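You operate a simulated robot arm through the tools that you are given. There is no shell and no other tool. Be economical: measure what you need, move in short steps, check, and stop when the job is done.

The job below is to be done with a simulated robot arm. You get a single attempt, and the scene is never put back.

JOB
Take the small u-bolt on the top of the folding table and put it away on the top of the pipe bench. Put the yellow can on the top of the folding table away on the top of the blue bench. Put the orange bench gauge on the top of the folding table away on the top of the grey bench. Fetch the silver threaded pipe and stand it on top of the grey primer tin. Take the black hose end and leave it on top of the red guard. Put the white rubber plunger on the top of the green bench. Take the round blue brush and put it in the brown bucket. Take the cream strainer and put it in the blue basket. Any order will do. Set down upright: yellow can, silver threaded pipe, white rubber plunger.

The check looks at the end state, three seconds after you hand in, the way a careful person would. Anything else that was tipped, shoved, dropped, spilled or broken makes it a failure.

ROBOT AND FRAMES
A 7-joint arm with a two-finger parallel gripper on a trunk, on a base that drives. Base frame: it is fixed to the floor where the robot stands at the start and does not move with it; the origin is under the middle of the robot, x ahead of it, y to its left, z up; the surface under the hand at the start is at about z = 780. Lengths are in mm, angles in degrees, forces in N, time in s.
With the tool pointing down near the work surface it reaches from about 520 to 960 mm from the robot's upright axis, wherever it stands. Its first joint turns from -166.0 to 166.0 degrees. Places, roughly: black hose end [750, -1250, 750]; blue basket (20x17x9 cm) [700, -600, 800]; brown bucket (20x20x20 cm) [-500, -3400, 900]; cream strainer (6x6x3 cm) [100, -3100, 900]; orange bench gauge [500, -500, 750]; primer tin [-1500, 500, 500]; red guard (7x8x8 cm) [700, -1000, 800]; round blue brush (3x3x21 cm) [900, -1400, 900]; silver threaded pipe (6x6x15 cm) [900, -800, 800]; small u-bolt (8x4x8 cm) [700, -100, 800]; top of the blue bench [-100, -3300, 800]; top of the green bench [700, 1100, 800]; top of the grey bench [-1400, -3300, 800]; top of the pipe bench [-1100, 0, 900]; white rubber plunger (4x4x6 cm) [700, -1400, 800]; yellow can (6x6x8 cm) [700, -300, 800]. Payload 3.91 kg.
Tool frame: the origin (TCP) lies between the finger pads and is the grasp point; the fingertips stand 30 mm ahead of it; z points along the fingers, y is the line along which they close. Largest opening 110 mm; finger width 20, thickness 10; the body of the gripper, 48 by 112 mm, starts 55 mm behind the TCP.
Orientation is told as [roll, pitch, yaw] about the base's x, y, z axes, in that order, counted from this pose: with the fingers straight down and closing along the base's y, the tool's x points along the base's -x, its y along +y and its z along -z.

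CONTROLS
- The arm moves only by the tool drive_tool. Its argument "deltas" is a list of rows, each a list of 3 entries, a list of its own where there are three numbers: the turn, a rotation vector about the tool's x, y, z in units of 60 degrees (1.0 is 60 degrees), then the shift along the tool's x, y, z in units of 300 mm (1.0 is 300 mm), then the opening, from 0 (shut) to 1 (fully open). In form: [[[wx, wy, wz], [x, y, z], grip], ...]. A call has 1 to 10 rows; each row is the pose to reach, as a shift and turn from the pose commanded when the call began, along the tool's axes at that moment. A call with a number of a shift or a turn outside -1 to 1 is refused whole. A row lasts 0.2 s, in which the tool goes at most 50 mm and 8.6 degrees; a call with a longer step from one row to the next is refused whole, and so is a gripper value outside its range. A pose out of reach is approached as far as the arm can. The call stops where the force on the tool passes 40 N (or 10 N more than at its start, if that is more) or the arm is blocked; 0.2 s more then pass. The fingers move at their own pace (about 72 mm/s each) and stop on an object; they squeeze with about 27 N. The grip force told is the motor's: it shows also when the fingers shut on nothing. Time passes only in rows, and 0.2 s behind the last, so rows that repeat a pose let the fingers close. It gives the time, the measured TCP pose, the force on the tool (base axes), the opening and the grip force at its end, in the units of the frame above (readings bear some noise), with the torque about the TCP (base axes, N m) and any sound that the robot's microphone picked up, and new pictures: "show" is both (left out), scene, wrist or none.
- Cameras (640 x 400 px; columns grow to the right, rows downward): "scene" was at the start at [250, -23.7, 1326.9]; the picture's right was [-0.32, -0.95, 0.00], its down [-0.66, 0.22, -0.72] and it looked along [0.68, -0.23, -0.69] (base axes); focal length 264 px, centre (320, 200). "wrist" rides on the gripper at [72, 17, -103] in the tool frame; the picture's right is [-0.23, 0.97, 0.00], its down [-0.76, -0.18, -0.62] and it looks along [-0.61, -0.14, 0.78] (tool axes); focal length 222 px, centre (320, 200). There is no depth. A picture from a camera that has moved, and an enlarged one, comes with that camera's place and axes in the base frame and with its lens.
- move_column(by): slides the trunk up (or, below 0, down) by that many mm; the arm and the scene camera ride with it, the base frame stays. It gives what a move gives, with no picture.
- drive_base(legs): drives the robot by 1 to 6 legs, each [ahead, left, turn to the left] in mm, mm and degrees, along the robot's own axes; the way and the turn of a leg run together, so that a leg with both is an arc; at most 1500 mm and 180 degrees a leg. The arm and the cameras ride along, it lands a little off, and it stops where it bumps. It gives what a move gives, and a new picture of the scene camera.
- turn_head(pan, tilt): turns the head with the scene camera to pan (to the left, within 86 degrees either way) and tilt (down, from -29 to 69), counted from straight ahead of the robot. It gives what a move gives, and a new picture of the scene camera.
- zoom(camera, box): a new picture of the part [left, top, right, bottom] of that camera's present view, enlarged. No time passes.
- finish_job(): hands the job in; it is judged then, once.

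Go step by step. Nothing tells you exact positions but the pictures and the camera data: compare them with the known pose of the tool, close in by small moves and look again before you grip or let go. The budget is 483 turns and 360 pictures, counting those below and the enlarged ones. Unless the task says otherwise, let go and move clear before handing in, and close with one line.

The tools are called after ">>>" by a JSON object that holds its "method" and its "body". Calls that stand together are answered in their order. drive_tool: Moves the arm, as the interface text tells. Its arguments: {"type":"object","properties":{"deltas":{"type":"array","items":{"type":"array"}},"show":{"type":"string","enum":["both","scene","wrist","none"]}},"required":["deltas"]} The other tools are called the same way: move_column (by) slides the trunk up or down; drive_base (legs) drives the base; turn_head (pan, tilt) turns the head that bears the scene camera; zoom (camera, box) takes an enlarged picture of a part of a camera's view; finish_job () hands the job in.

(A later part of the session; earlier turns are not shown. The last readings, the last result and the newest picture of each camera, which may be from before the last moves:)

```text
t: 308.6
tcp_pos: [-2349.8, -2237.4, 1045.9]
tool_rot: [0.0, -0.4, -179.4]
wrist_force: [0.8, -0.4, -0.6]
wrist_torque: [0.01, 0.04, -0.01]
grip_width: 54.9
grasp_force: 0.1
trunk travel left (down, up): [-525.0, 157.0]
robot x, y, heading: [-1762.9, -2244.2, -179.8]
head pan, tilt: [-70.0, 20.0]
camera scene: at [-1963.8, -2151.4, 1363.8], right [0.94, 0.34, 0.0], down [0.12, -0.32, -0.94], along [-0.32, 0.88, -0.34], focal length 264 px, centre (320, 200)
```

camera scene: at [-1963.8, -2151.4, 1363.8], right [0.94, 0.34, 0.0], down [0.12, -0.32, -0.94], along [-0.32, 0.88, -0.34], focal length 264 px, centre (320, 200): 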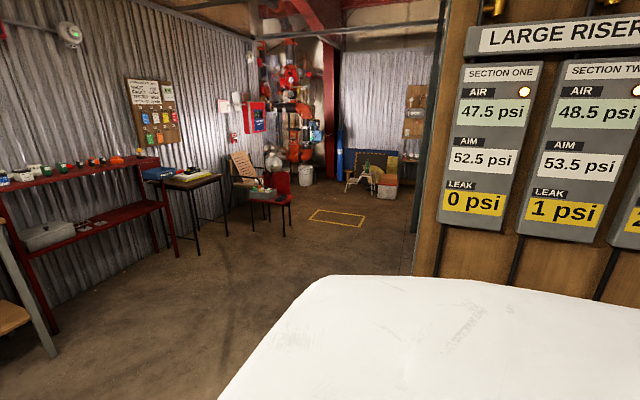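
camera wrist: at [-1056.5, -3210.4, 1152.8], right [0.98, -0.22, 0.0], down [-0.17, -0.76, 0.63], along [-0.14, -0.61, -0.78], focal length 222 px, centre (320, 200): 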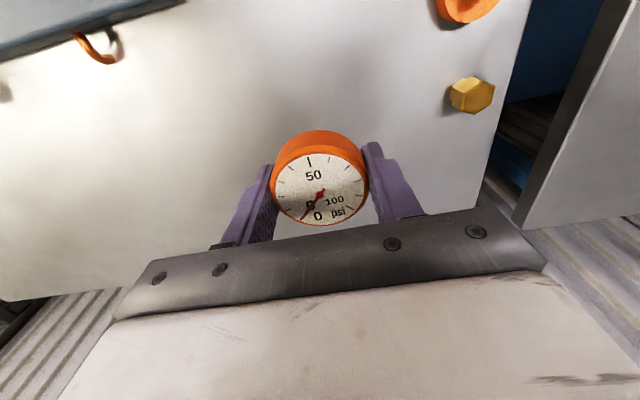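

There is an open passage to the west. I'll drive around into it.

>>> {"method": "drive_base", "body": {"legs": [[650, 0, 0], [0, 0, -90], [1300, 0, 0]]}}

>>> {"method": "turn_head", "body": {"pan": -60, "tilt": 25}}

```text
t: 322.2
tcp_pos: [-2486.7, -353.1, 1047.2]
tool_rot: [0.0, -0.3, 93.0]
wrist_force: [0.1, 0.6, 0.1]
wrist_torque: [0.03, 0.0, -0.01]
grip_width: 55.3
grasp_force: 0.1
trunk travel left (down, up): [-525.0, 157.0]
robot x, y, heading: [-2466.4, -940.2, 93.0]
head pan, tilt: [-70.0, 20.0]
camera scene: at [-2386.3, -731.0, 1363.8], right [0.39, -0.92, 0.0], down [-0.32, -0.13, -0.94], along [0.87, 0.36, -0.34], focal length 264 px, centre (320, 200)
```

scene: 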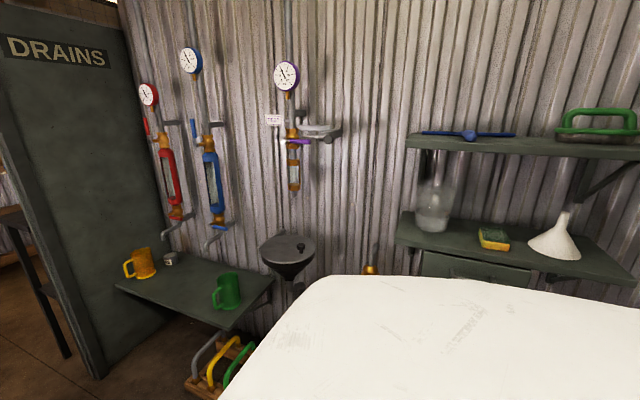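

```text
t: 322.9
tcp_pos: [-2486.3, -353.2, 1046.6]
tool_rot: [0.1, -0.4, 93.0]
wrist_force: [-0.5, -0.4, -0.1]
wrist_torque: [-0.02, 0.0, -0.03]
grip_width: 54.7
grasp_force: 0.1
trunk travel left (down, up): [-525.0, 157.0]
robot x, y, heading: [-2465.0, -939.6, 92.7]
head pan, tilt: [-60.0, 25.0]
camera scene: at [-2394.7, -717.4, 1355.7], right [0.54, -0.84, 0.0], down [-0.36, -0.23, -0.91], along [0.76, 0.49, -0.42], focal length 264 px, centre (320, 200)
```

scene: 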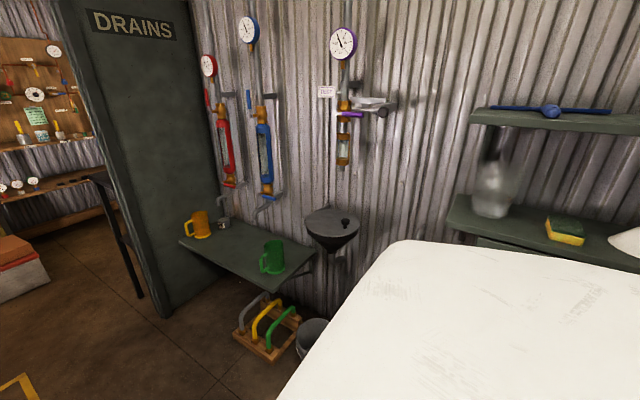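

>>> {"method": "zoom", "body": {"camera": "scene", "box": [160, 160, 360, 370]}}

```text
1.90 times, centred on (260, 265) of scene
camera zoom: at [-2394.7, -717.4, 1355.7], right [0.54, -0.84, 0.0], down [-0.36, -0.23, -0.91], along [0.76, 0.49, -0.42], focal length 503 px, centre (434, 76)
```

zoom: 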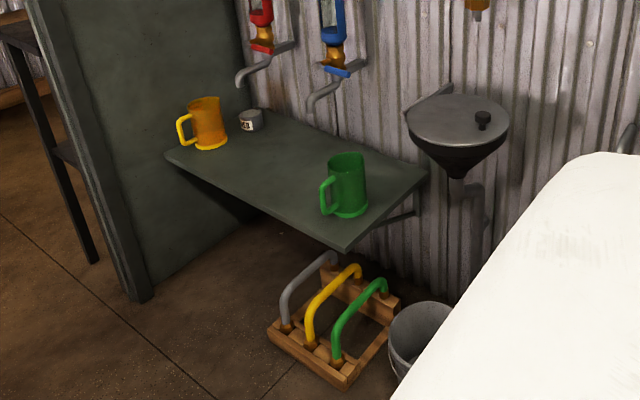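

The grey primer tin stands on a low shelf in the "Drains" bay, near the wall. I'll drive in front of it to measure before fetching the pipe.

>>> {"method": "drive_base", "body": {"legs": [[1350, 0, 0], [0, 0, -93]]}}

>>> {"method": "turn_head", "body": {"pan": 12, "tilt": 35}}

```text
t: 333.6
tcp_pos: [-1941.1, 376.3, 1046.6]
tool_rot: [-0.1, -0.3, -0.2]
wrist_force: [-0.5, 1.1, 0.6]
wrist_torque: [-0.04, 0.01, 0.0]
grip_width: 55.1
grasp_force: 0.1
trunk travel left (down, up): [-525.0, 157.0]
robot x, y, heading: [-2527.0, 387.9, -0.6]
head pan, tilt: [-60.0, 25.0]
camera scene: at [-2310.4, 308.4, 1355.7], right [-0.87, -0.49, 0.0], down [-0.21, 0.37, -0.91], along [0.45, -0.79, -0.42], focal length 264 px, centre (320, 200)
```

scene: 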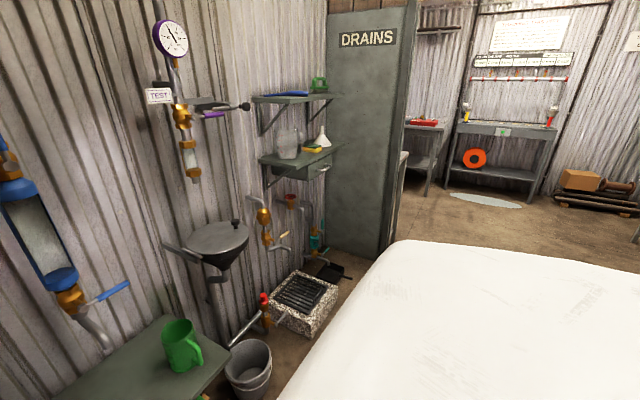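

```text
t: 335.1
tcp_pos: [-1941.9, 375.4, 1046.2]
tool_rot: [0.0, -0.4, -0.3]
wrist_force: [1.1, 1.2, 0.1]
wrist_torque: [0.01, 0.02, -0.02]
grip_width: 55.0
grasp_force: 0.0
trunk travel left (down, up): [-525.0, 157.0]
robot x, y, heading: [-2528.9, 389.3, -0.8]
head pan, tilt: [12.0, 35.0]
camera scene: at [-2269.4, 406.1, 1340.0], right [0.2, -0.98, 0.0], down [-0.56, -0.11, -0.82], along [0.8, 0.16, -0.57], focal length 264 px, centre (320, 200)
```

scene: 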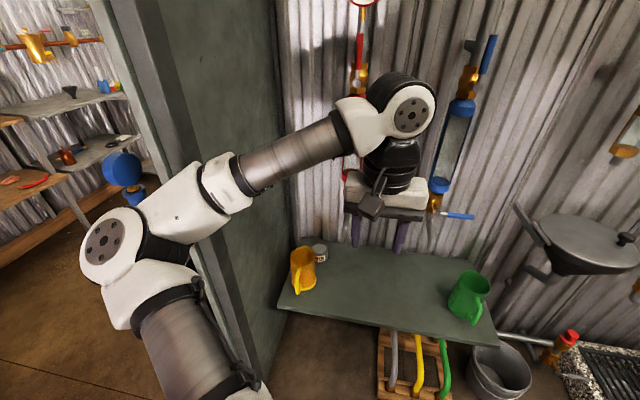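

>>> {"method": "zoom", "body": {"camera": "scene", "box": [260, 180, 460, 320]}}

>>> {"method": "move_column", "body": {"by": -200}}

>>> {"method": "turn_head", "body": {"pan": 10, "tilt": 25}}

```text
2.86 times, centred on (360, 250) of scene
camera zoom: at [-2269.4, 406.1, 1340.0], right [0.2, -0.98, 0.0], down [-0.56, -0.11, -0.82], along [0.8, 0.16, -0.57], focal length 755 px, centre (206, 57)
```

zoom: 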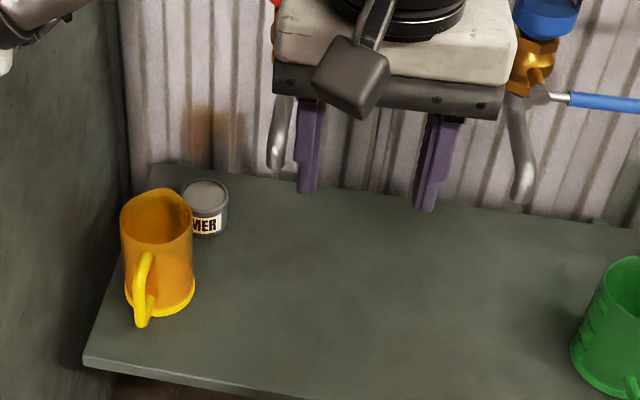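

```text
t: 337.3
tcp_pos: [-1941.8, 374.4, 846.5]
tool_rot: [-0.1, -0.3, -0.2]
wrist_force: [0.2, 0.0, -0.2]
wrist_torque: [-0.02, 0.01, 0.02]
grip_width: 55.0
grasp_force: 0.0
trunk travel left (down, up): [-325.0, 357.0]
robot x, y, heading: [-2529.4, 388.2, -0.3]
head pan, tilt: [12.0, 35.0]
```

```text
t: 338.0
tcp_pos: [-1940.1, 375.4, 846.6]
tool_rot: [0.0, -0.4, -0.2]
wrist_force: [0.4, 0.1, -0.7]
wrist_torque: [-0.02, 0.01, -0.04]
grip_width: 55.0
grasp_force: 0.0
trunk travel left (down, up): [-325.0, 357.0]
robot x, y, heading: [-2527.6, 388.8, -0.8]
head pan, tilt: [10.0, 25.0]
camera scene: at [-2264.8, 403.9, 1155.7], right [0.16, -0.99, 0.0], down [-0.42, -0.07, -0.91], along [0.89, 0.15, -0.42], focal length 264 px, centre (320, 200)
```

scene: 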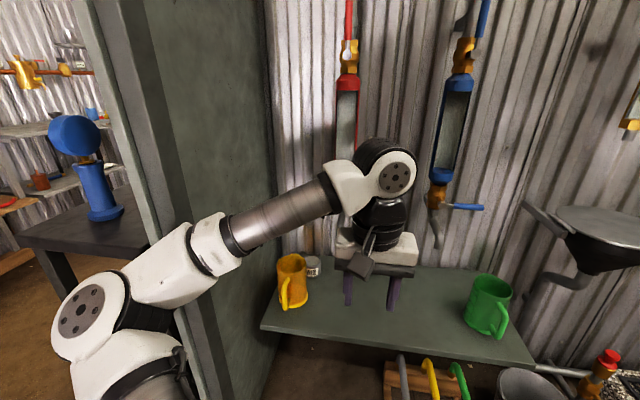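

The tin (labelled PRIMER) is at about (-1522, 556), top near z 562, with free space above. I'll plan a grasp tilted 30° so the wrist stays clear of the wall. Now back for the silver pipe.

>>> {"method": "move_column", "body": {"by": 200}}

>>> {"method": "drive_base", "body": {"legs": [[0, -1350, 0.6], [0, -1300, 0]]}}

```text
t: 340.1
tcp_pos: [-1941.4, 375.1, 1046.6]
tool_rot: [0.0, -0.4, -0.2]
wrist_force: [0.0, -0.3, 0.6]
wrist_torque: [0.01, 0.0, 0.0]
grip_width: 54.6
grasp_force: 0.1
trunk travel left (down, up): [-525.0, 157.0]
robot x, y, heading: [-2527.5, 387.3, -0.5]
head pan, tilt: [10.0, 25.0]
```

```text
t: 354.8
tcp_pos: [-1935.4, -1359.6, 1045.6]
tool_rot: [0.6, -0.1, 1.6]
wrist_force: [-0.5, 3.9, -0.6]
wrist_torque: [-0.31, -0.08, -0.05]
grip_width: 54.8
grasp_force: 0.0
trunk travel left (down, up): [-525.0, 157.0]
robot x, y, heading: [-2521.1, -1368.6, 0.8]
head pan, tilt: [10.0, 25.0]
stopped in leg 2: the force on the tool passed its limit at 97 N (the readings are from after the stop); the commanded pose is now the measured one
camera scene: at [-2258.9, -1344.6, 1355.8], right [0.19, -0.98, 0.0], down [-0.41, -0.08, -0.91], along [0.89, 0.17, -0.42], focal length 264 px, centre (320, 200)
```

scene: 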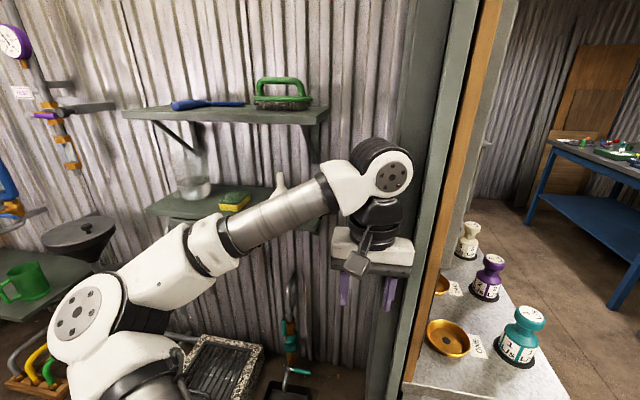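

The hand bumped the fixed panel edge; nothing appears disturbed. Back off to the left, retreat in x, then continue south.

>>> {"method": "drive_base", "body": {"legs": [[0, 60, 0], [-350, 0, -0.8], [0, -950, 0]]}}

```text
t: 365.1
tcp_pos: [-2281.9, -2267.4, 1046.4]
tool_rot: [0.7, -0.1, 0.5]
wrist_force: [-0.3, 0.2, -0.6]
wrist_torque: [0.0, -0.02, -0.03]
grip_width: 54.8
grasp_force: 0.0
trunk travel left (down, up): [-525.0, 157.0]
robot x, y, heading: [-2865.7, -2266.0, -0.3]
head pan, tilt: [10.0, 25.0]
camera scene: at [-2605.2, -2246.1, 1355.7], right [0.17, -0.99, 0.0], down [-0.42, -0.07, -0.91], along [0.89, 0.15, -0.42], focal length 264 px, centre (320, 200)
```

scene: 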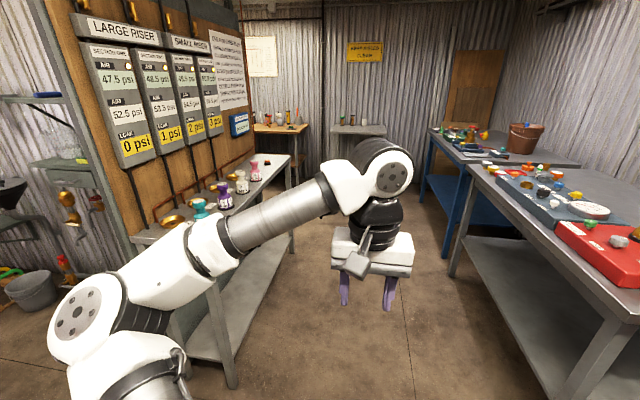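

>>> {"method": "drive_base", "body": {"legs": [[1300, -60, 0.3]]}}

>>> {"method": "drive_base", "body": {"legs": [[1250, 0, 0]]}}

```text
t: 371.7
tcp_pos: [-973.2, -2366.2, 1045.7]
tool_rot: [0.7, -0.1, -1.1]
wrist_force: [0.1, 0.2, -0.2]
wrist_torque: [0.03, 0.03, 0.02]
grip_width: 55.2
grasp_force: 0.0
trunk travel left (down, up): [-525.0, 157.0]
robot x, y, heading: [-1558.1, -2344.1, -1.7]
head pan, tilt: [10.0, 25.0]
camera scene: at [-1295.4, -2335.9, 1355.7], right [0.14, -0.99, 0.0], down [-0.42, -0.06, -0.91], along [0.9, 0.13, -0.42], focal length 264 px, centre (320, 200)
```

scene: 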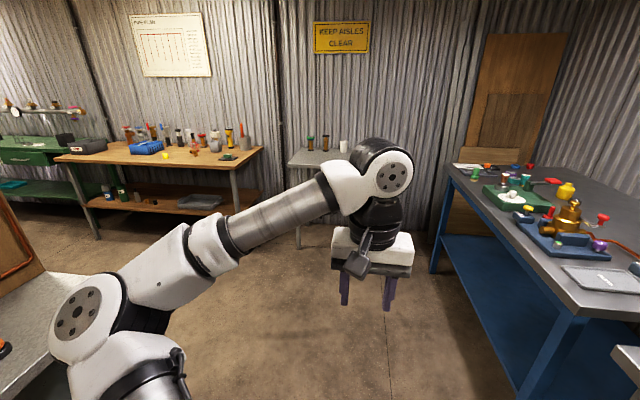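

```text
t: 378.0
tcp_pos: [278.7, -2392.4, 1046.3]
tool_rot: [0.6, -0.2, -0.5]
wrist_force: [-0.6, 0.0, 0.0]
wrist_torque: [0.01, 0.02, 0.02]
grip_width: 55.0
grasp_force: 0.1
trunk travel left (down, up): [-525.0, 157.0]
robot x, y, heading: [-306.5, -2376.8, -1.1]
head pan, tilt: [10.0, 25.0]
camera scene: at [-44.3, -2366.3, 1355.7], right [0.15, -0.99, 0.0], down [-0.42, -0.06, -0.91], along [0.9, 0.14, -0.42], focal length 264 px, centre (320, 200)
```

scene: 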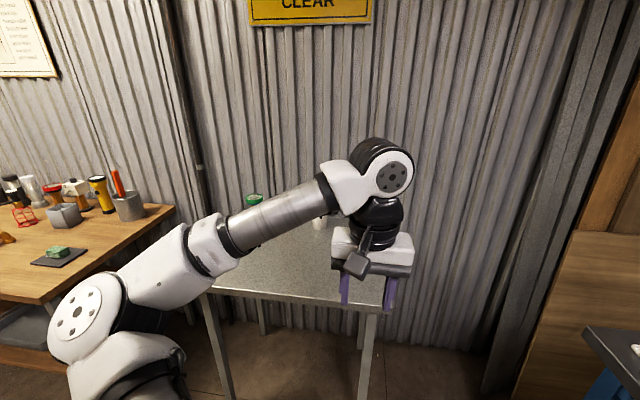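

>>> {"method": "drive_base", "body": {"legs": [[0, 1480, 1.1], [300, 0, 0]]}}

>>> {"method": "turn_head", "body": {"pan": 0, "tilt": 35}}

```text
t: 391.2
tcp_pos: [582.1, -899.6, 1046.5]
tool_rot: [0.6, -0.1, 1.8]
wrist_force: [-0.2, -0.2, 0.1]
wrist_torque: [-0.02, -0.02, 0.0]
grip_width: 55.4
grasp_force: 0.1
trunk travel left (down, up): [-525.0, 157.0]
robot x, y, heading: [0.4, -913.2, 1.1]
head pan, tilt: [10.0, 25.0]
camera scene: at [259.4, -887.2, 1355.6], right [0.19, -0.98, 0.0], down [-0.42, -0.08, -0.91], along [0.89, 0.17, -0.42], focal length 264 px, centre (320, 200)
```

scene: 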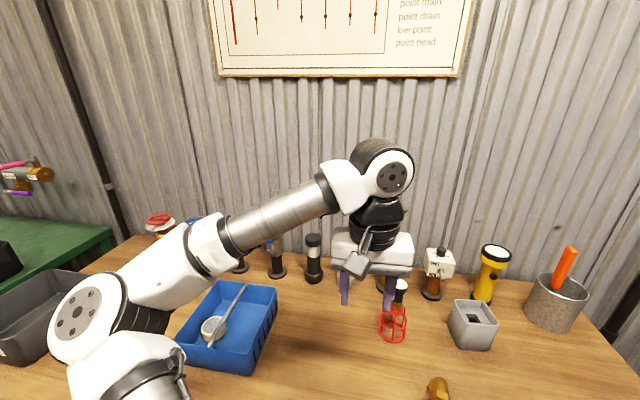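

```text
t: 391.9
tcp_pos: [582.6, -900.6, 1046.8]
tool_rot: [0.6, 0.0, 1.7]
wrist_force: [0.0, -0.2, -0.5]
wrist_torque: [0.01, 0.02, -0.03]
grip_width: 54.9
grasp_force: 0.1
trunk travel left (down, up): [-525.0, 157.0]
robot x, y, heading: [-1.4, -910.9, 1.0]
head pan, tilt: [0.0, 35.0]
camera scene: at [256.6, -903.2, 1340.0], right [0.02, -1.0, 0.0], down [-0.57, -0.01, -0.82], along [0.82, 0.02, -0.57], focal length 264 px, centre (320, 200)
```

scene: 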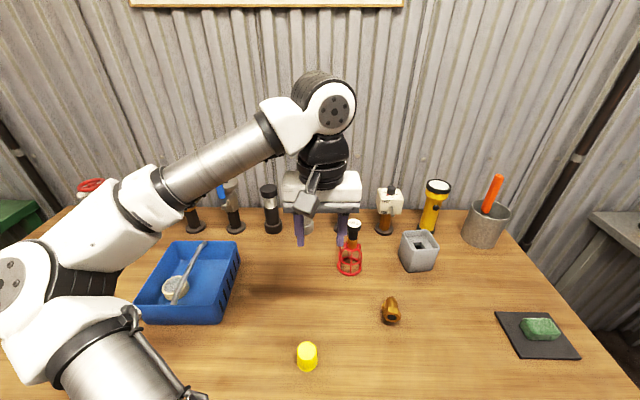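

>>> {"method": "drive_tool", "body": {"deltas": [[[0.01, 0, 0.028], [0.05, 0, -0.1], 0.7], [[0.01, 0, 0.028], [0.1, 0, -0.2], 0.7]], "show": "none"}}

>>> {"method": "drive_tool", "body": {"deltas": [[[0, -0.125, 0], [0, 0, 0], 0.7], [[0, -0.25, 0], [0, 0, 0], 0.7], [[0, -0.375, 0], [0, 0, 0], 0.7], [[0, -0.5, 0], [0, 0, 0], 0.7], [[0, -0.5, 0], [0, 0, 0], 0.7]]}}

```text
t: 392.5
tcp_pos: [552.0, -900.5, 1108.1]
tool_rot: [0.0, -0.1, 0.1]
wrist_force: [-0.3, -0.8, 0.5]
wrist_torque: [0.0, -0.01, -0.03]
grip_width: 76.9
grasp_force: 0.0
trunk travel left (down, up): [-525.0, 157.0]
robot x, y, heading: [-1.0, -910.2, 1.1]
head pan, tilt: [0.0, 35.0]
```

```text
t: 393.7
tcp_pos: [552.5, -902.2, 1107.3]
tool_rot: [0.0, -30.1, 0.1]
wrist_force: [0.1, -0.2, 1.6]
wrist_torque: [0.01, 0.0, 0.0]
grip_width: 77.0
grasp_force: 0.0
trunk travel left (down, up): [-525.0, 157.0]
robot x, y, heading: [0.3, -911.4, 1.3]
head pan, tilt: [0.0, 35.0]
camera scene: at [256.6, -903.3, 1340.0], right [0.02, -1.0, 0.0], down [-0.57, -0.01, -0.82], along [0.82, 0.02, -0.57], focal length 264 px, centre (320, 200)
camera wrist: at [437.7, -884.3, 1159.4], right [0.19, 0.97, 0.11], down [0.34, -0.18, 0.92], along [0.92, -0.14, -0.37], focal length 222 px, centre (320, 200)
```

scene: 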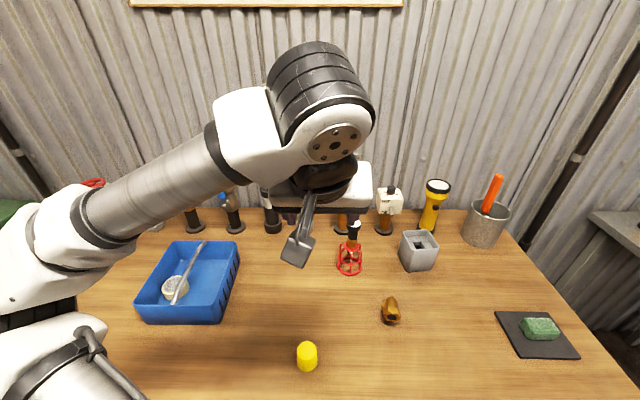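
wrist: 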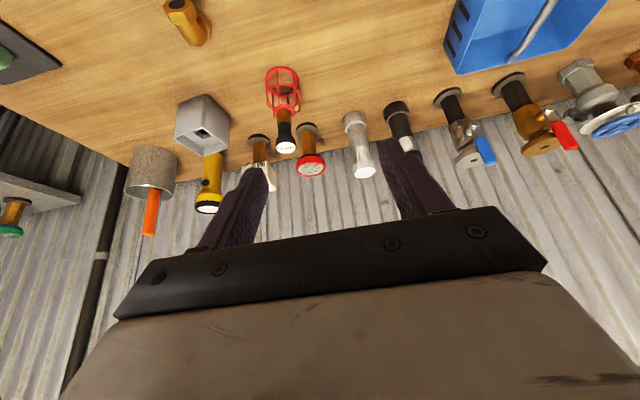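

>>> {"method": "zoom", "body": {"camera": "wrist", "box": [260, 80, 440, 200]}}

>>> {"method": "drive_tool", "body": {"deltas": [[[0, 0, 0], [-0.105, 0.03, 0.105], 0.8], [[0, 0, 0], [-0.21, 0.06, 0.21], 0.8], [[0, 0, 0], [-0.315, 0.1, 0.315], 0.8], [[0, 0, 0], [-0.42, 0.13, 0.42], 0.8], [[0, 0, 0], [-0.525, 0.16, 0.525], 0.8], [[0, 0, 0], [-0.63, 0.19, 0.63], 0.8], [[0, 0, 0], [-0.63, 0.19, 0.63], 0.8]]}}

```text
3.33 times, centred on (350, 140) of wrist
camera zoom: at [437.7, -884.3, 1159.4], right [0.19, 0.97, 0.11], down [0.34, -0.18, 0.92], along [0.92, -0.14, -0.37], focal length 740 px, centre (220, 400)
```

zoom: 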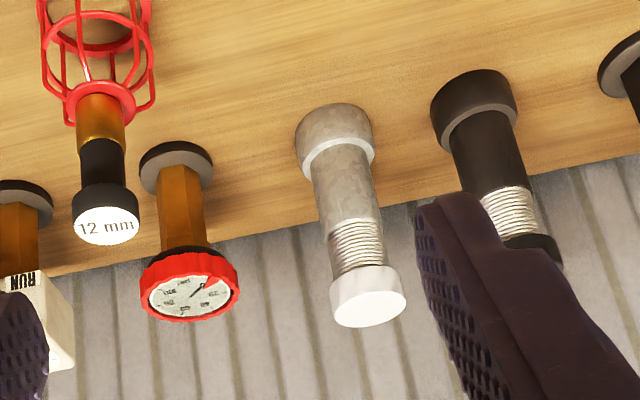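

```text
t: 395.3
tcp_pos: [809.8, -844.0, 1036.5]
tool_rot: [-0.1, -30.2, 0.1]
wrist_force: [1.1, -0.2, -0.1]
wrist_torque: [-0.01, 0.02, 0.0]
grip_width: 88.1
grasp_force: 0.1
trunk travel left (down, up): [-525.0, 157.0]
robot x, y, heading: [-5.2, -907.7, 1.4]
head pan, tilt: [0.0, 35.0]
camera scene: at [256.5, -903.3, 1340.0], right [0.02, -1.0, 0.0], down [-0.57, -0.01, -0.82], along [0.82, 0.02, -0.57], focal length 264 px, centre (320, 200)
camera wrist: at [694.8, -826.4, 1090.0], right [0.19, 0.97, 0.11], down [0.35, -0.18, 0.92], along [0.92, -0.14, -0.37], focal length 222 px, centre (320, 200)
```

scene: 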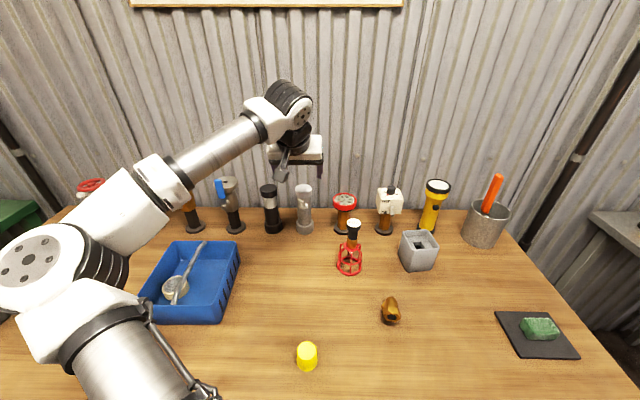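
wrist: 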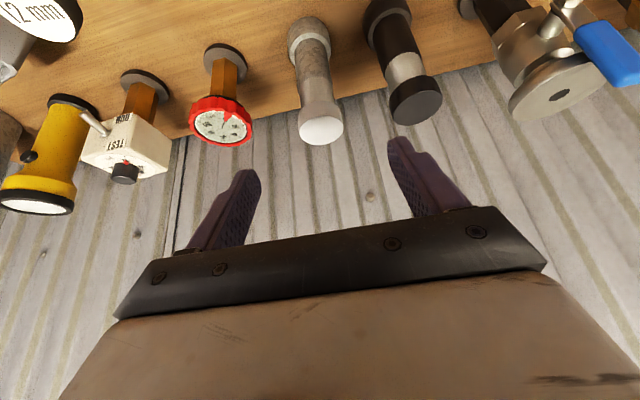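

>>> {"method": "drive_tool", "body": {"deltas": [[[0, 0, 0], [-0.006, -0.002, 0.12], 0.75], [[0, 0, 0], [-0.012, -0.003, 0.24], 0.75], [[0, 0, 0], [-0.013, -0.003, 0.32], 0.75]], "show": "wrist"}}

>>> {"method": "zoom", "body": {"camera": "scene", "box": [250, 150, 360, 250]}}

```text
t: 396.1
tcp_pos: [860.5, -845.4, 956.8]
tool_rot: [0.0, -30.2, 0.0]
wrist_force: [-0.1, -0.2, -0.8]
wrist_torque: [-0.01, 0.01, -0.01]
grip_width: 82.8
grasp_force: 0.1
trunk travel left (down, up): [-525.0, 157.0]
robot x, y, heading: [-5.6, -911.7, 1.3]
head pan, tilt: [0.0, 35.0]
camera wrist: at [746.4, -827.4, 1008.6], right [0.2, 0.97, 0.11], down [0.35, -0.18, 0.92], along [0.92, -0.14, -0.37], focal length 222 px, centre (320, 200)
```

wrist: 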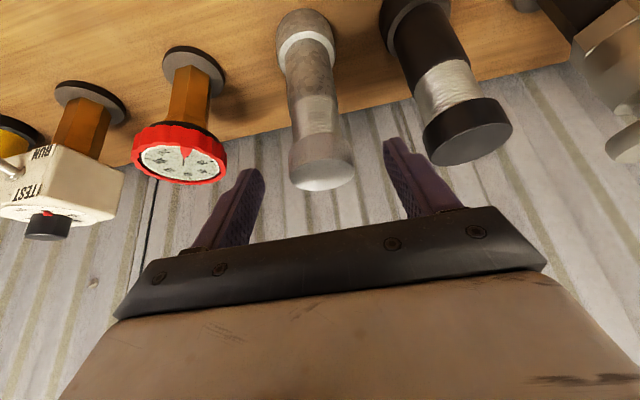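

```text
4.00 times, centred on (305, 200) of scene
camera zoom: at [256.7, -903.3, 1339.9], right [0.02, -1.0, 0.0], down [-0.57, -0.01, -0.82], along [0.82, 0.02, -0.57], focal length 1057 px, centre (380, 200)
```

zoom: 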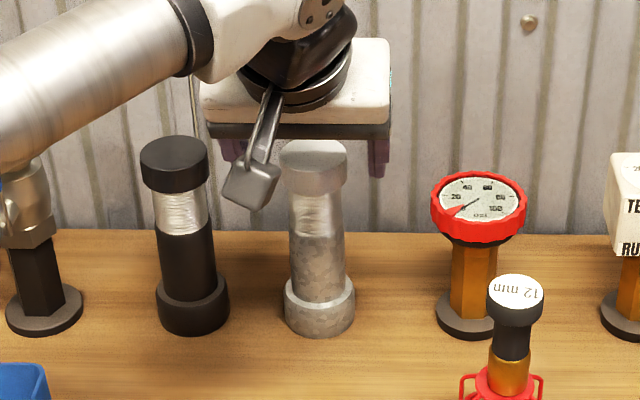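

>>> {"method": "drive_tool", "body": {"deltas": [[[0, 0, 0], [0, 0.003, 0.1], 0.75], [[0, 0, 0], [0, 0.003, 0.17], 0.75], [[0, 0, 0], [0, 0.003, 0.195], 0.75]]}}

>>> {"method": "zoom", "body": {"camera": "scene", "box": [250, 150, 360, 250]}}

```text
t: 396.9
tcp_pos: [891.6, -843.9, 906.4]
tool_rot: [0.1, -30.1, 0.1]
wrist_force: [0.5, -0.5, -0.2]
wrist_torque: [-0.05, 0.0, 0.0]
grip_width: 82.4
grasp_force: 0.0
trunk travel left (down, up): [-525.0, 157.0]
robot x, y, heading: [-3.4, -909.5, 1.1]
head pan, tilt: [0.0, 35.0]
camera scene: at [256.6, -903.3, 1340.0], right [0.02, -1.0, 0.0], down [-0.57, -0.01, -0.82], along [0.82, 0.02, -0.57], focal length 264 px, centre (320, 200)
camera wrist: at [776.3, -826.9, 958.5], right [0.19, 0.97, 0.11], down [0.35, -0.18, 0.92], along [0.92, -0.14, -0.37], focal length 222 px, centre (320, 200)
```

scene: 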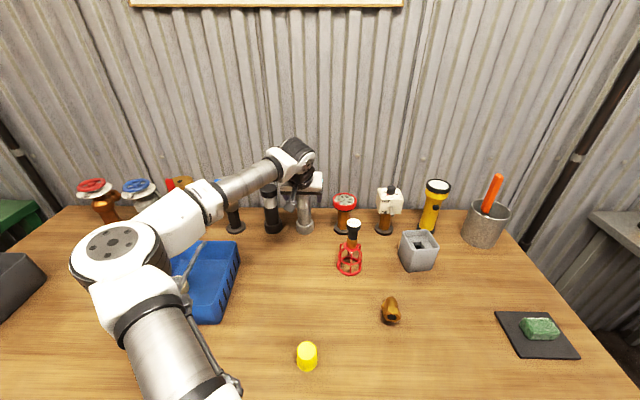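
wrist: 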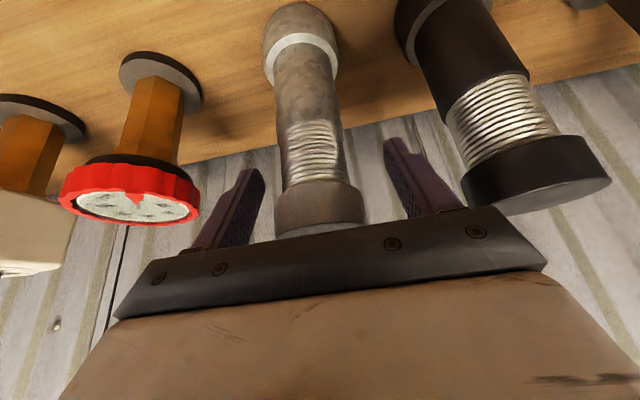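

```text
4.00 times, centred on (305, 200) of scene
camera zoom: at [256.6, -903.3, 1340.0], right [0.02, -1.0, 0.0], down [-0.57, -0.01, -0.82], along [0.82, 0.02, -0.57], focal length 1057 px, centre (380, 200)
```

zoom: 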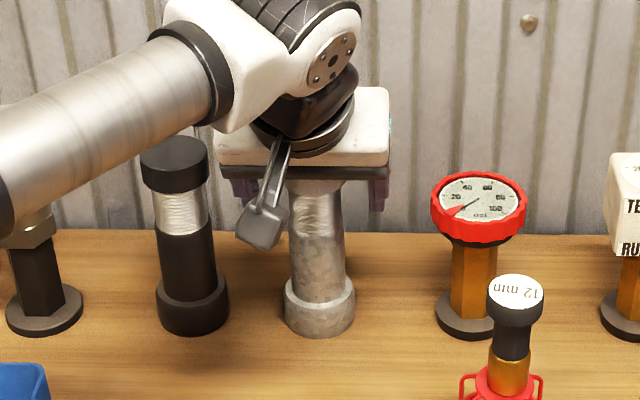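

>>> {"method": "drive_tool", "body": {"deltas": [[[0, 0, 0], [0, 0, 0], 0.3], [[0, 0, 0], [0, 0, 0], 0.3], [[0, 0, 0], [0, 0, 0], 0.3], [[0, 0, 0], [0, 0, 0], 0.3]], "show": "wrist"}}

```text
t: 397.9
tcp_pos: [890.4, -844.0, 907.1]
tool_rot: [0.0, -30.1, 0.0]
wrist_force: [-0.6, -2.0, -0.1]
wrist_torque: [-0.11, -0.04, 0.02]
grip_width: 46.0
grasp_force: 27.4
trunk travel left (down, up): [-525.0, 157.0]
robot x, y, heading: [-3.0, -907.9, 1.3]
head pan, tilt: [0.0, 35.0]
camera wrist: at [776.2, -827.2, 958.9], right [0.19, 0.97, 0.11], down [0.35, -0.18, 0.92], along [0.92, -0.14, -0.37], focal length 222 px, centre (320, 200)
```

wrist: 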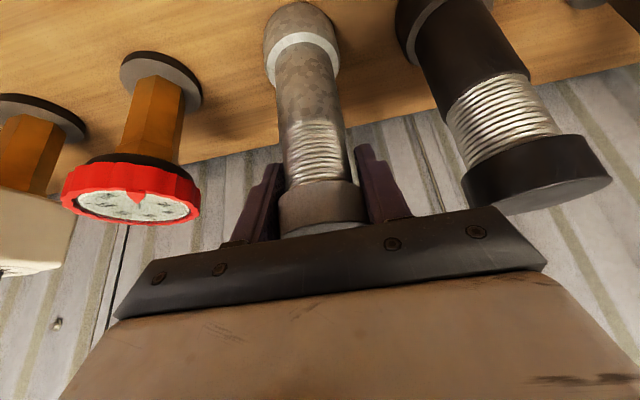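

Gripped at 46 mm. Lift vertically.

>>> {"method": "drive_tool", "body": {"deltas": [[[0, 0, 0], [-0.017, 0, -0.029], 0.3], [[0, 0, 0], [-0.05, 0, -0.087], 0.3], [[0, 0, 0], [-0.117, 0, -0.202], 0.3], [[0, 0, 0], [-0.19, 0, -0.33], 0.3], [[0, 0, 0], [-0.25, 0, -0.433], 0.3], [[0, 0, 0], [-0.317, 0, -0.548], 0.3], [[0, 0, 0], [-0.367, 0, -0.635], 0.3]]}}

```text
t: 399.5
tcp_pos: [890.5, -844.6, 1124.9]
tool_rot: [0.0, -30.2, 0.0]
wrist_force: [0.3, 1.1, -4.7]
wrist_torque: [-0.01, -0.02, -0.01]
grip_width: 46.0
grasp_force: 27.3
trunk travel left (down, up): [-525.0, 157.0]
robot x, y, heading: [-4.8, -912.9, 1.0]
head pan, tilt: [0.0, 35.0]
camera scene: at [256.8, -903.3, 1339.9], right [0.02, -1.0, 0.0], down [-0.57, -0.01, -0.82], along [0.82, 0.02, -0.57], focal length 264 px, centre (320, 200)
camera wrist: at [775.9, -826.7, 1177.2], right [0.19, 0.97, 0.11], down [0.35, -0.18, 0.92], along [0.92, -0.14, -0.37], focal length 222 px, centre (320, 200)
```

scene: 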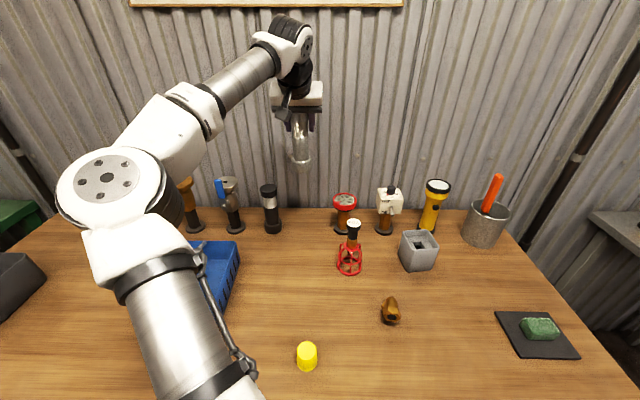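
wrist: 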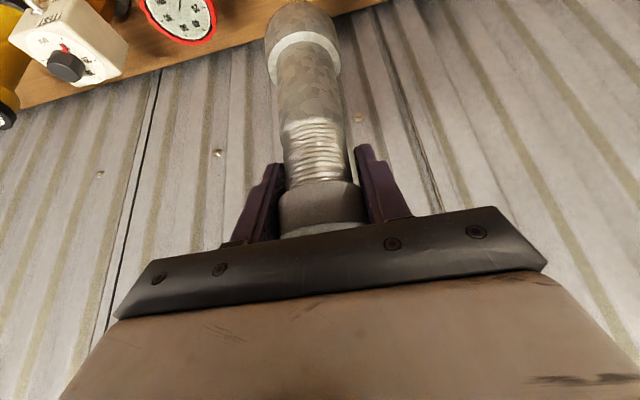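

>>> {"method": "drive_tool", "body": {"deltas": [[[0, 0, 0], [0.13, 0, -0.075], 0.3], [[0, 0, 0], [0.26, 0, -0.15], 0.3], [[0, 0, 0], [0.39, 0, -0.225], 0.3], [[0, 0, 0], [0.52, 0, -0.3], 0.3], [[0, 0, 0], [0.65, -0.05, -0.375], 0.3], [[0, 0, 0], [0.78, -0.1, -0.45], 0.3], [[0, 0, 0], [0.87, -0.15, -0.5], 0.3]], "show": "none"}}

>>> {"method": "drive_base", "body": {"legs": [[-260, 0, -1.1], [0, -1420, 0]]}}

```text
t: 401.1
tcp_pos: [588.2, -891.2, 1125.3]
tool_rot: [0.1, -30.1, 0.1]
wrist_force: [-0.3, 0.1, -4.4]
wrist_torque: [-0.03, -0.02, -0.01]
grip_width: 45.9
grasp_force: 26.7
trunk travel left (down, up): [-525.0, 157.0]
robot x, y, heading: [-3.4, -912.3, 1.2]
head pan, tilt: [0.0, 35.0]
```

```text
t: 413.5
tcp_pos: [320.1, -2289.7, 1125.6]
tool_rot: [0.0, -30.1, -1.2]
wrist_force: [0.8, -0.3, -3.1]
wrist_torque: [0.03, -0.01, 0.01]
grip_width: 45.9
grasp_force: 27.0
trunk travel left (down, up): [-525.0, 157.0]
robot x, y, heading: [-277.9, -2293.1, -0.3]
head pan, tilt: [0.0, 35.0]
camera scene: at [-13.6, -2293.6, 1339.9], right [-0.01, -1.0, 0.0], down [-0.57, 0.0, -0.82], along [0.82, 0.0, -0.57], focal length 264 px, centre (320, 200)
```

scene: 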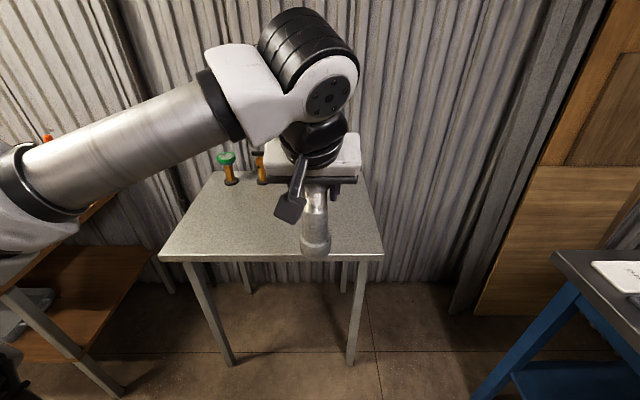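

Pipe is held upright. Reverse along the corridor.

>>> {"method": "drive_base", "body": {"legs": [[-1300, -30, 0.2]]}}

>>> {"method": "drive_base", "body": {"legs": [[-1290, 0, 0]]}}

```text
t: 420.0
tcp_pos: [-969.7, -2311.5, 1125.8]
tool_rot: [0.0, -30.1, -2.5]
wrist_force: [0.1, 0.7, -4.2]
wrist_torque: [-0.01, 0.03, -0.02]
grip_width: 46.0
grasp_force: 27.6
trunk travel left (down, up): [-525.0, 157.0]
robot x, y, heading: [-1566.6, -2304.1, -1.4]
head pan, tilt: [0.0, 35.0]
camera scene: at [-1303.2, -2309.2, 1339.9], right [-0.03, -1.0, 0.0], down [-0.57, 0.01, -0.82], along [0.82, -0.02, -0.57], focal length 264 px, centre (320, 200)
```

scene: 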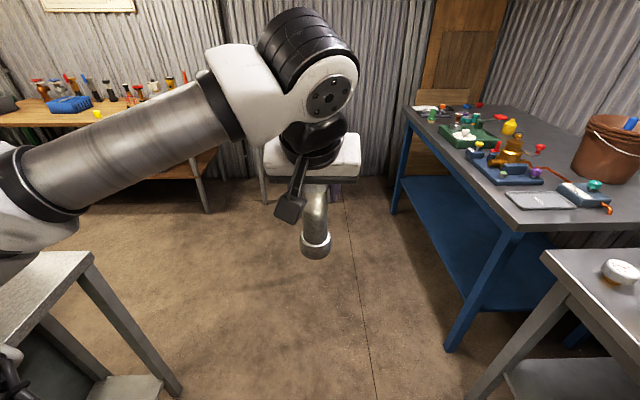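

```text
t: 426.4
tcp_pos: [-2257.5, -2278.3, 1126.2]
tool_rot: [0.0, -30.0, -3.4]
wrist_force: [0.1, 0.1, -5.2]
wrist_torque: [0.01, -0.01, 0.0]
grip_width: 46.0
grasp_force: 26.3
trunk travel left (down, up): [-525.0, 157.0]
robot x, y, heading: [-2854.5, -2262.2, -2.3]
head pan, tilt: [0.0, 35.0]
camera scene: at [-2590.9, -2270.7, 1339.9], right [-0.04, -1.0, 0.0], down [-0.57, 0.02, -0.82], along [0.82, -0.03, -0.57], focal length 264 px, centre (320, 200)
```

scene: 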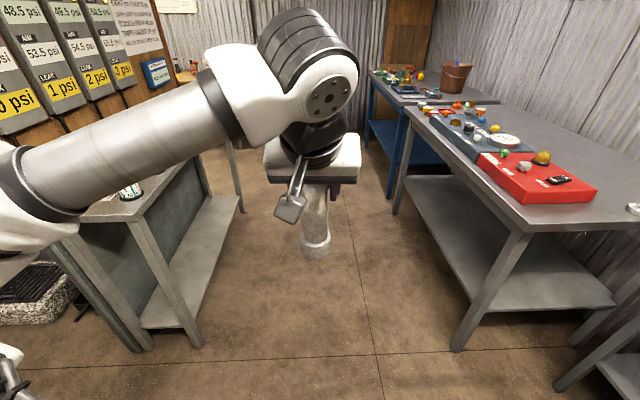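

>>> {"method": "drive_base", "body": {"legs": [[0, 0, 2.3], [0, 1350, 0]]}}

>>> {"method": "drive_base", "body": {"legs": [[0, 1330, 0]]}}

```text
t: 437.5
tcp_pos: [-2258.5, -907.1, 1126.4]
tool_rot: [0.0, -30.1, -0.8]
wrist_force: [-0.2, 0.9, -3.8]
wrist_torque: [0.01, -0.01, 0.03]
grip_width: 45.8
grasp_force: 27.1
trunk travel left (down, up): [-525.0, 157.0]
robot x, y, heading: [-2852.3, -919.7, 0.1]
head pan, tilt: [0.0, 35.0]
camera scene: at [-2592.1, -913.2, 1339.9], right [0.0, -1.0, 0.0], down [-0.57, 0.0, -0.82], along [0.82, 0.0, -0.57], focal length 264 px, centre (320, 200)
```

scene: 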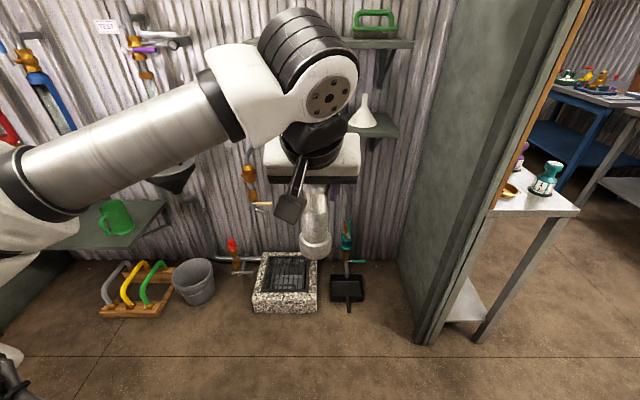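

```text
t: 448.1
tcp_pos: [-2249.5, 429.4, 1124.7]
tool_rot: [-0.1, -30.0, -1.9]
wrist_force: [-0.2, -1.2, -3.9]
wrist_torque: [-0.01, 0.02, 0.0]
grip_width: 46.0
grasp_force: 26.9
trunk travel left (down, up): [-525.0, 157.0]
robot x, y, heading: [-2840.2, 430.5, -0.8]
head pan, tilt: [0.0, 35.0]
camera scene: at [-2582.6, 428.0, 1339.9], right [-0.02, -1.0, 0.0], down [-0.57, 0.01, -0.82], along [0.82, -0.01, -0.57], focal length 264 px, centre (320, 200)
```

scene: 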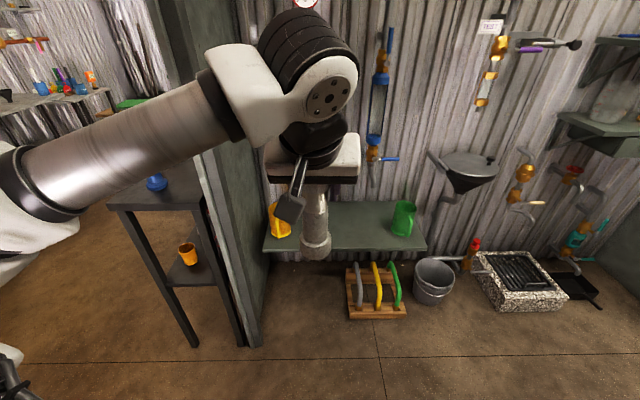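

>>> {"method": "drive_base", "body": {"legs": [[480, 20, 0.8]]}}

>>> {"method": "turn_head", "body": {"pan": 20, "tilt": 40}}

```text
t: 450.9
tcp_pos: [-1778.7, 457.2, 1126.0]
tool_rot: [0.0, -30.1, -0.7]
wrist_force: [-1.0, 0.2, -4.1]
wrist_torque: [0.0, -0.01, 0.0]
grip_width: 45.8
grasp_force: 26.3
trunk travel left (down, up): [-525.0, 157.0]
robot x, y, heading: [-2372.0, 449.0, 0.2]
head pan, tilt: [0.0, 35.0]
camera scene: at [-2111.8, 450.0, 1339.8], right [0.0, -1.0, 0.0], down [-0.57, 0.0, -0.82], along [0.82, 0.0, -0.57], focal length 264 px, centre (320, 200)
```

scene: 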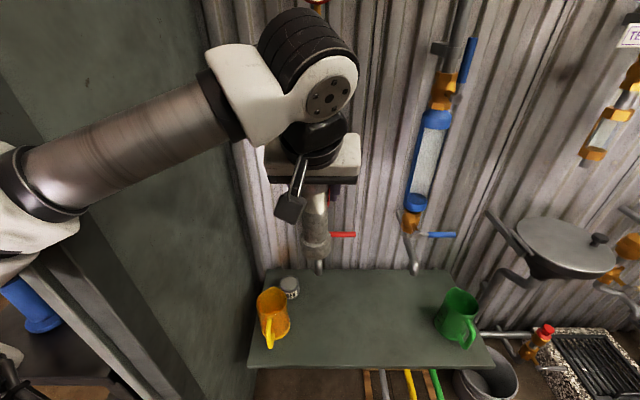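

```text
t: 451.8
tcp_pos: [-1779.2, 456.6, 1125.4]
tool_rot: [-0.1, -30.0, -0.9]
wrist_force: [0.6, 0.0, -4.0]
wrist_torque: [0.01, 0.0, -0.01]
grip_width: 45.7
grasp_force: 27.3
trunk travel left (down, up): [-525.0, 157.0]
robot x, y, heading: [-2375.4, 445.5, 0.2]
head pan, tilt: [20.0, 40.0]
camera scene: at [-2120.4, 479.0, 1332.3], right [0.34, -0.94, 0.0], down [-0.6, -0.22, -0.77], along [0.72, 0.26, -0.64], focal length 264 px, centre (320, 200)
```

scene: 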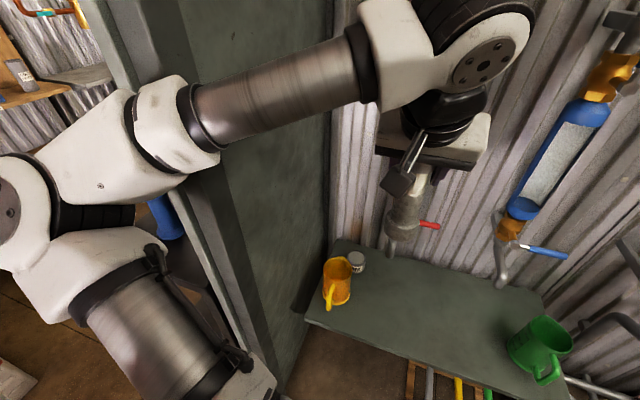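

The elbow swings left and could hit the divider, so I'll approach diagonally from the right: move right and turn the base 30° left.

>>> {"method": "drive_base", "body": {"legs": [[0, -340, 0], [0, 0, 30]]}}

>>> {"method": "turn_head", "body": {"pan": 0, "tilt": 45}}

```text
t: 456.5
tcp_pos: [-1863.5, 411.4, 1124.7]
tool_rot: [0.0, -30.2, 29.5]
wrist_force: [0.2, 0.1, -3.2]
wrist_torque: [-0.04, 0.05, 0.04]
grip_width: 45.9
grasp_force: 27.4
trunk travel left (down, up): [-525.0, 157.0]
robot x, y, heading: [-2374.1, 107.5, 30.7]
head pan, tilt: [20.0, 40.0]
camera scene: at [-2168.1, 258.1, 1332.3], right [0.77, -0.64, 0.0], down [-0.41, -0.5, -0.77], along [0.49, 0.59, -0.64], focal length 264 px, centre (320, 200)
```

scene: 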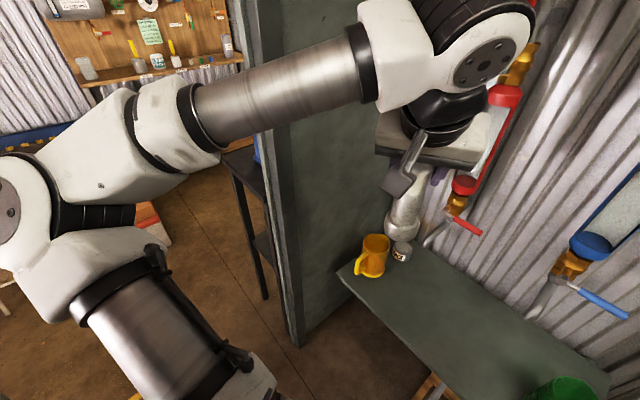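

```text
t: 457.4
tcp_pos: [-1863.3, 411.4, 1125.1]
tool_rot: [0.0, -30.1, 29.5]
wrist_force: [0.3, 0.0, -4.7]
wrist_torque: [-0.02, 0.02, -0.01]
grip_width: 45.7
grasp_force: 26.7
trunk travel left (down, up): [-525.0, 157.0]
robot x, y, heading: [-2368.2, 102.3, 30.5]
head pan, tilt: [0.0, 45.0]
camera scene: at [-2152.1, 233.7, 1325.1], right [0.51, -0.86, 0.0], down [-0.61, -0.36, -0.71], along [0.61, 0.36, -0.71], focal length 264 px, centre (320, 200)
```

scene: 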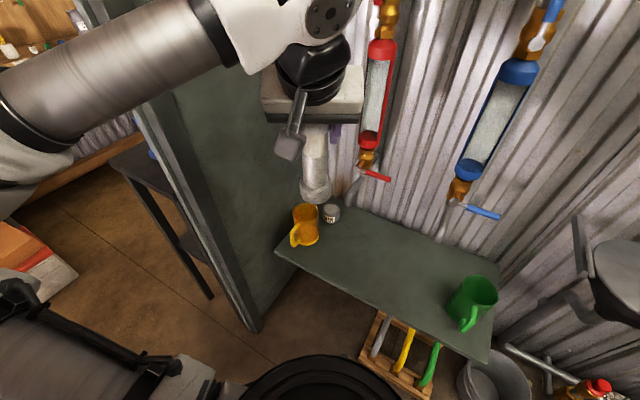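

>>> {"method": "zoom", "body": {"camera": "scene", "box": [270, 130, 410, 260]}}

>>> {"method": "zoom", "body": {"camera": "wrist", "box": [0, 0, 640, 400]}}

```text
3.08 times, centred on (340, 195) of scene
camera zoom: at [-2152.1, 233.7, 1325.1], right [0.51, -0.86, 0.0], down [-0.61, -0.36, -0.71], along [0.61, 0.36, -0.71], focal length 813 px, centre (258, 215)
```

zoom: 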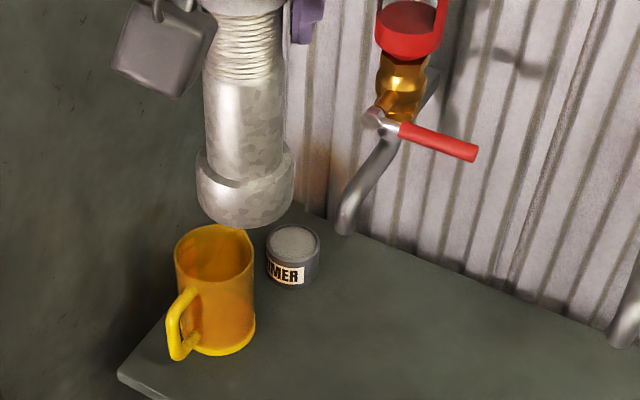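

```text
1.00 times, centred on (320, 200) of wrist (not enlarged: the box is as wide or as high as the picture)
camera zoom: at [-1971.9, 370.2, 1178.1], right [-0.31, 0.94, 0.11], down [0.39, 0.02, 0.92], along [0.87, 0.33, -0.37], focal length 222 px, centre (320, 200)
```

zoom: 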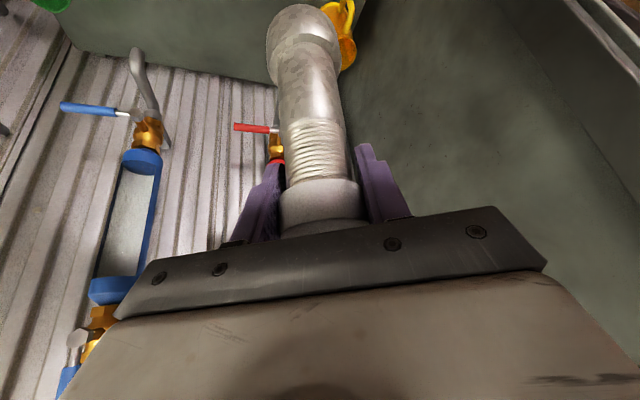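

Geometry: the tin is at about (-1512, 559, top 558); the red valve's spout hangs near (-1611, 450, 735). I'll move slightly nearer and rotate the tool's yaw back to 0 so the wrist passes between spout and divider.

>>> {"method": "drive_base", "body": {"legs": [[65, 0, 0]]}}

>>> {"method": "drive_tool", "body": {"deltas": [[[0.062, 0, 0.107], [0, 0, 0], 0.3], [[0.123, 0, 0.213], [0, 0, 0], 0.3], [[0.185, 0, 0.32], [0, 0, 0], 0.3], [[0.246, 0, 0.426], [0, 0, 0], 0.3], [[0.246, 0, 0.426], [0, 0, 0], 0.3]]}}

```text
t: 458.4
tcp_pos: [-1806.1, 443.8, 1125.7]
tool_rot: [0.0, -30.1, 29.5]
wrist_force: [0.1, 0.5, -3.6]
wrist_torque: [-0.01, 0.02, 0.01]
grip_width: 45.6
grasp_force: 27.1
trunk travel left (down, up): [-525.0, 157.0]
robot x, y, heading: [-2315.2, 133.9, 30.7]
head pan, tilt: [0.0, 45.0]
camera scene: at [-2095.2, 266.8, 1324.8], right [0.51, -0.86, 0.0], down [-0.61, -0.36, -0.71], along [0.61, 0.36, -0.71], focal length 264 px, centre (320, 200)
```

scene: 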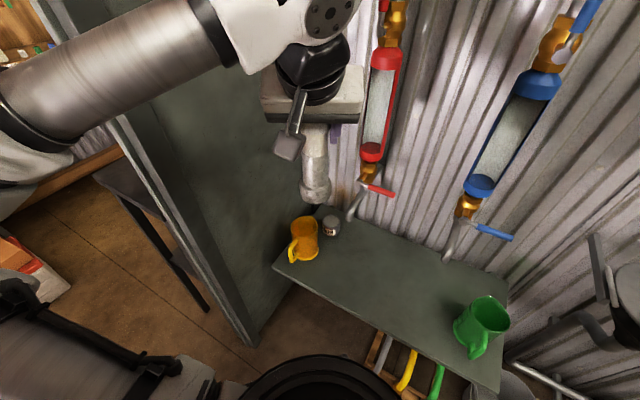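

```text
t: 459.6
tcp_pos: [-1807.7, 443.2, 1125.3]
tool_rot: [0.1, -30.0, -0.2]
wrist_force: [0.1, 0.2, -4.8]
wrist_torque: [0.0, 0.0, -0.01]
grip_width: 45.9
grasp_force: 27.2
trunk travel left (down, up): [-525.0, 157.0]
robot x, y, heading: [-2314.7, 137.4, 30.4]
head pan, tilt: [0.0, 45.0]
camera scene: at [-2096.0, 266.4, 1325.1], right [0.51, -0.86, 0.0], down [-0.61, -0.36, -0.71], along [0.61, 0.36, -0.71], focal length 264 px, centre (320, 200)
camera wrist: at [-1922.4, 461.3, 1178.2], right [0.2, 0.97, 0.11], down [0.35, -0.18, 0.92], along [0.92, -0.14, -0.37], focal length 222 px, centre (320, 200)
```

scene: 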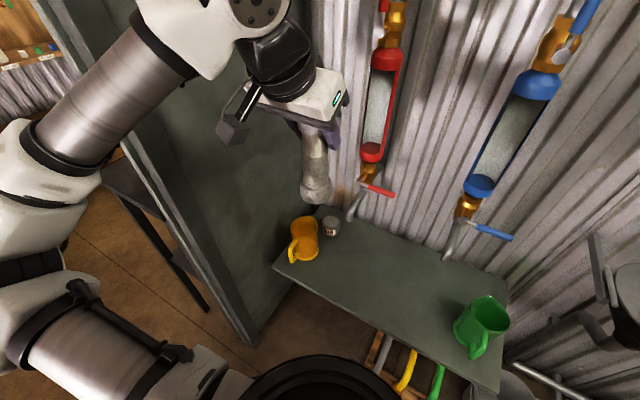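
wrist: 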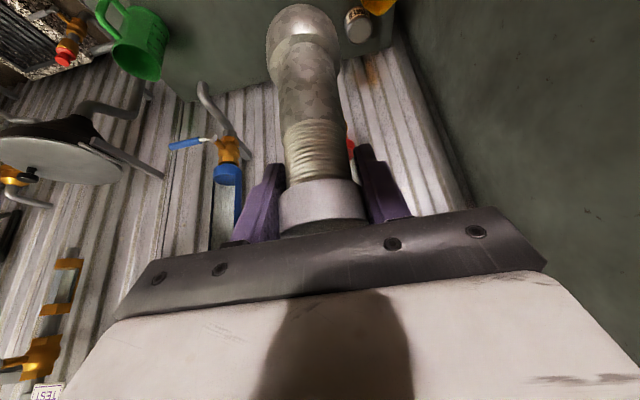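

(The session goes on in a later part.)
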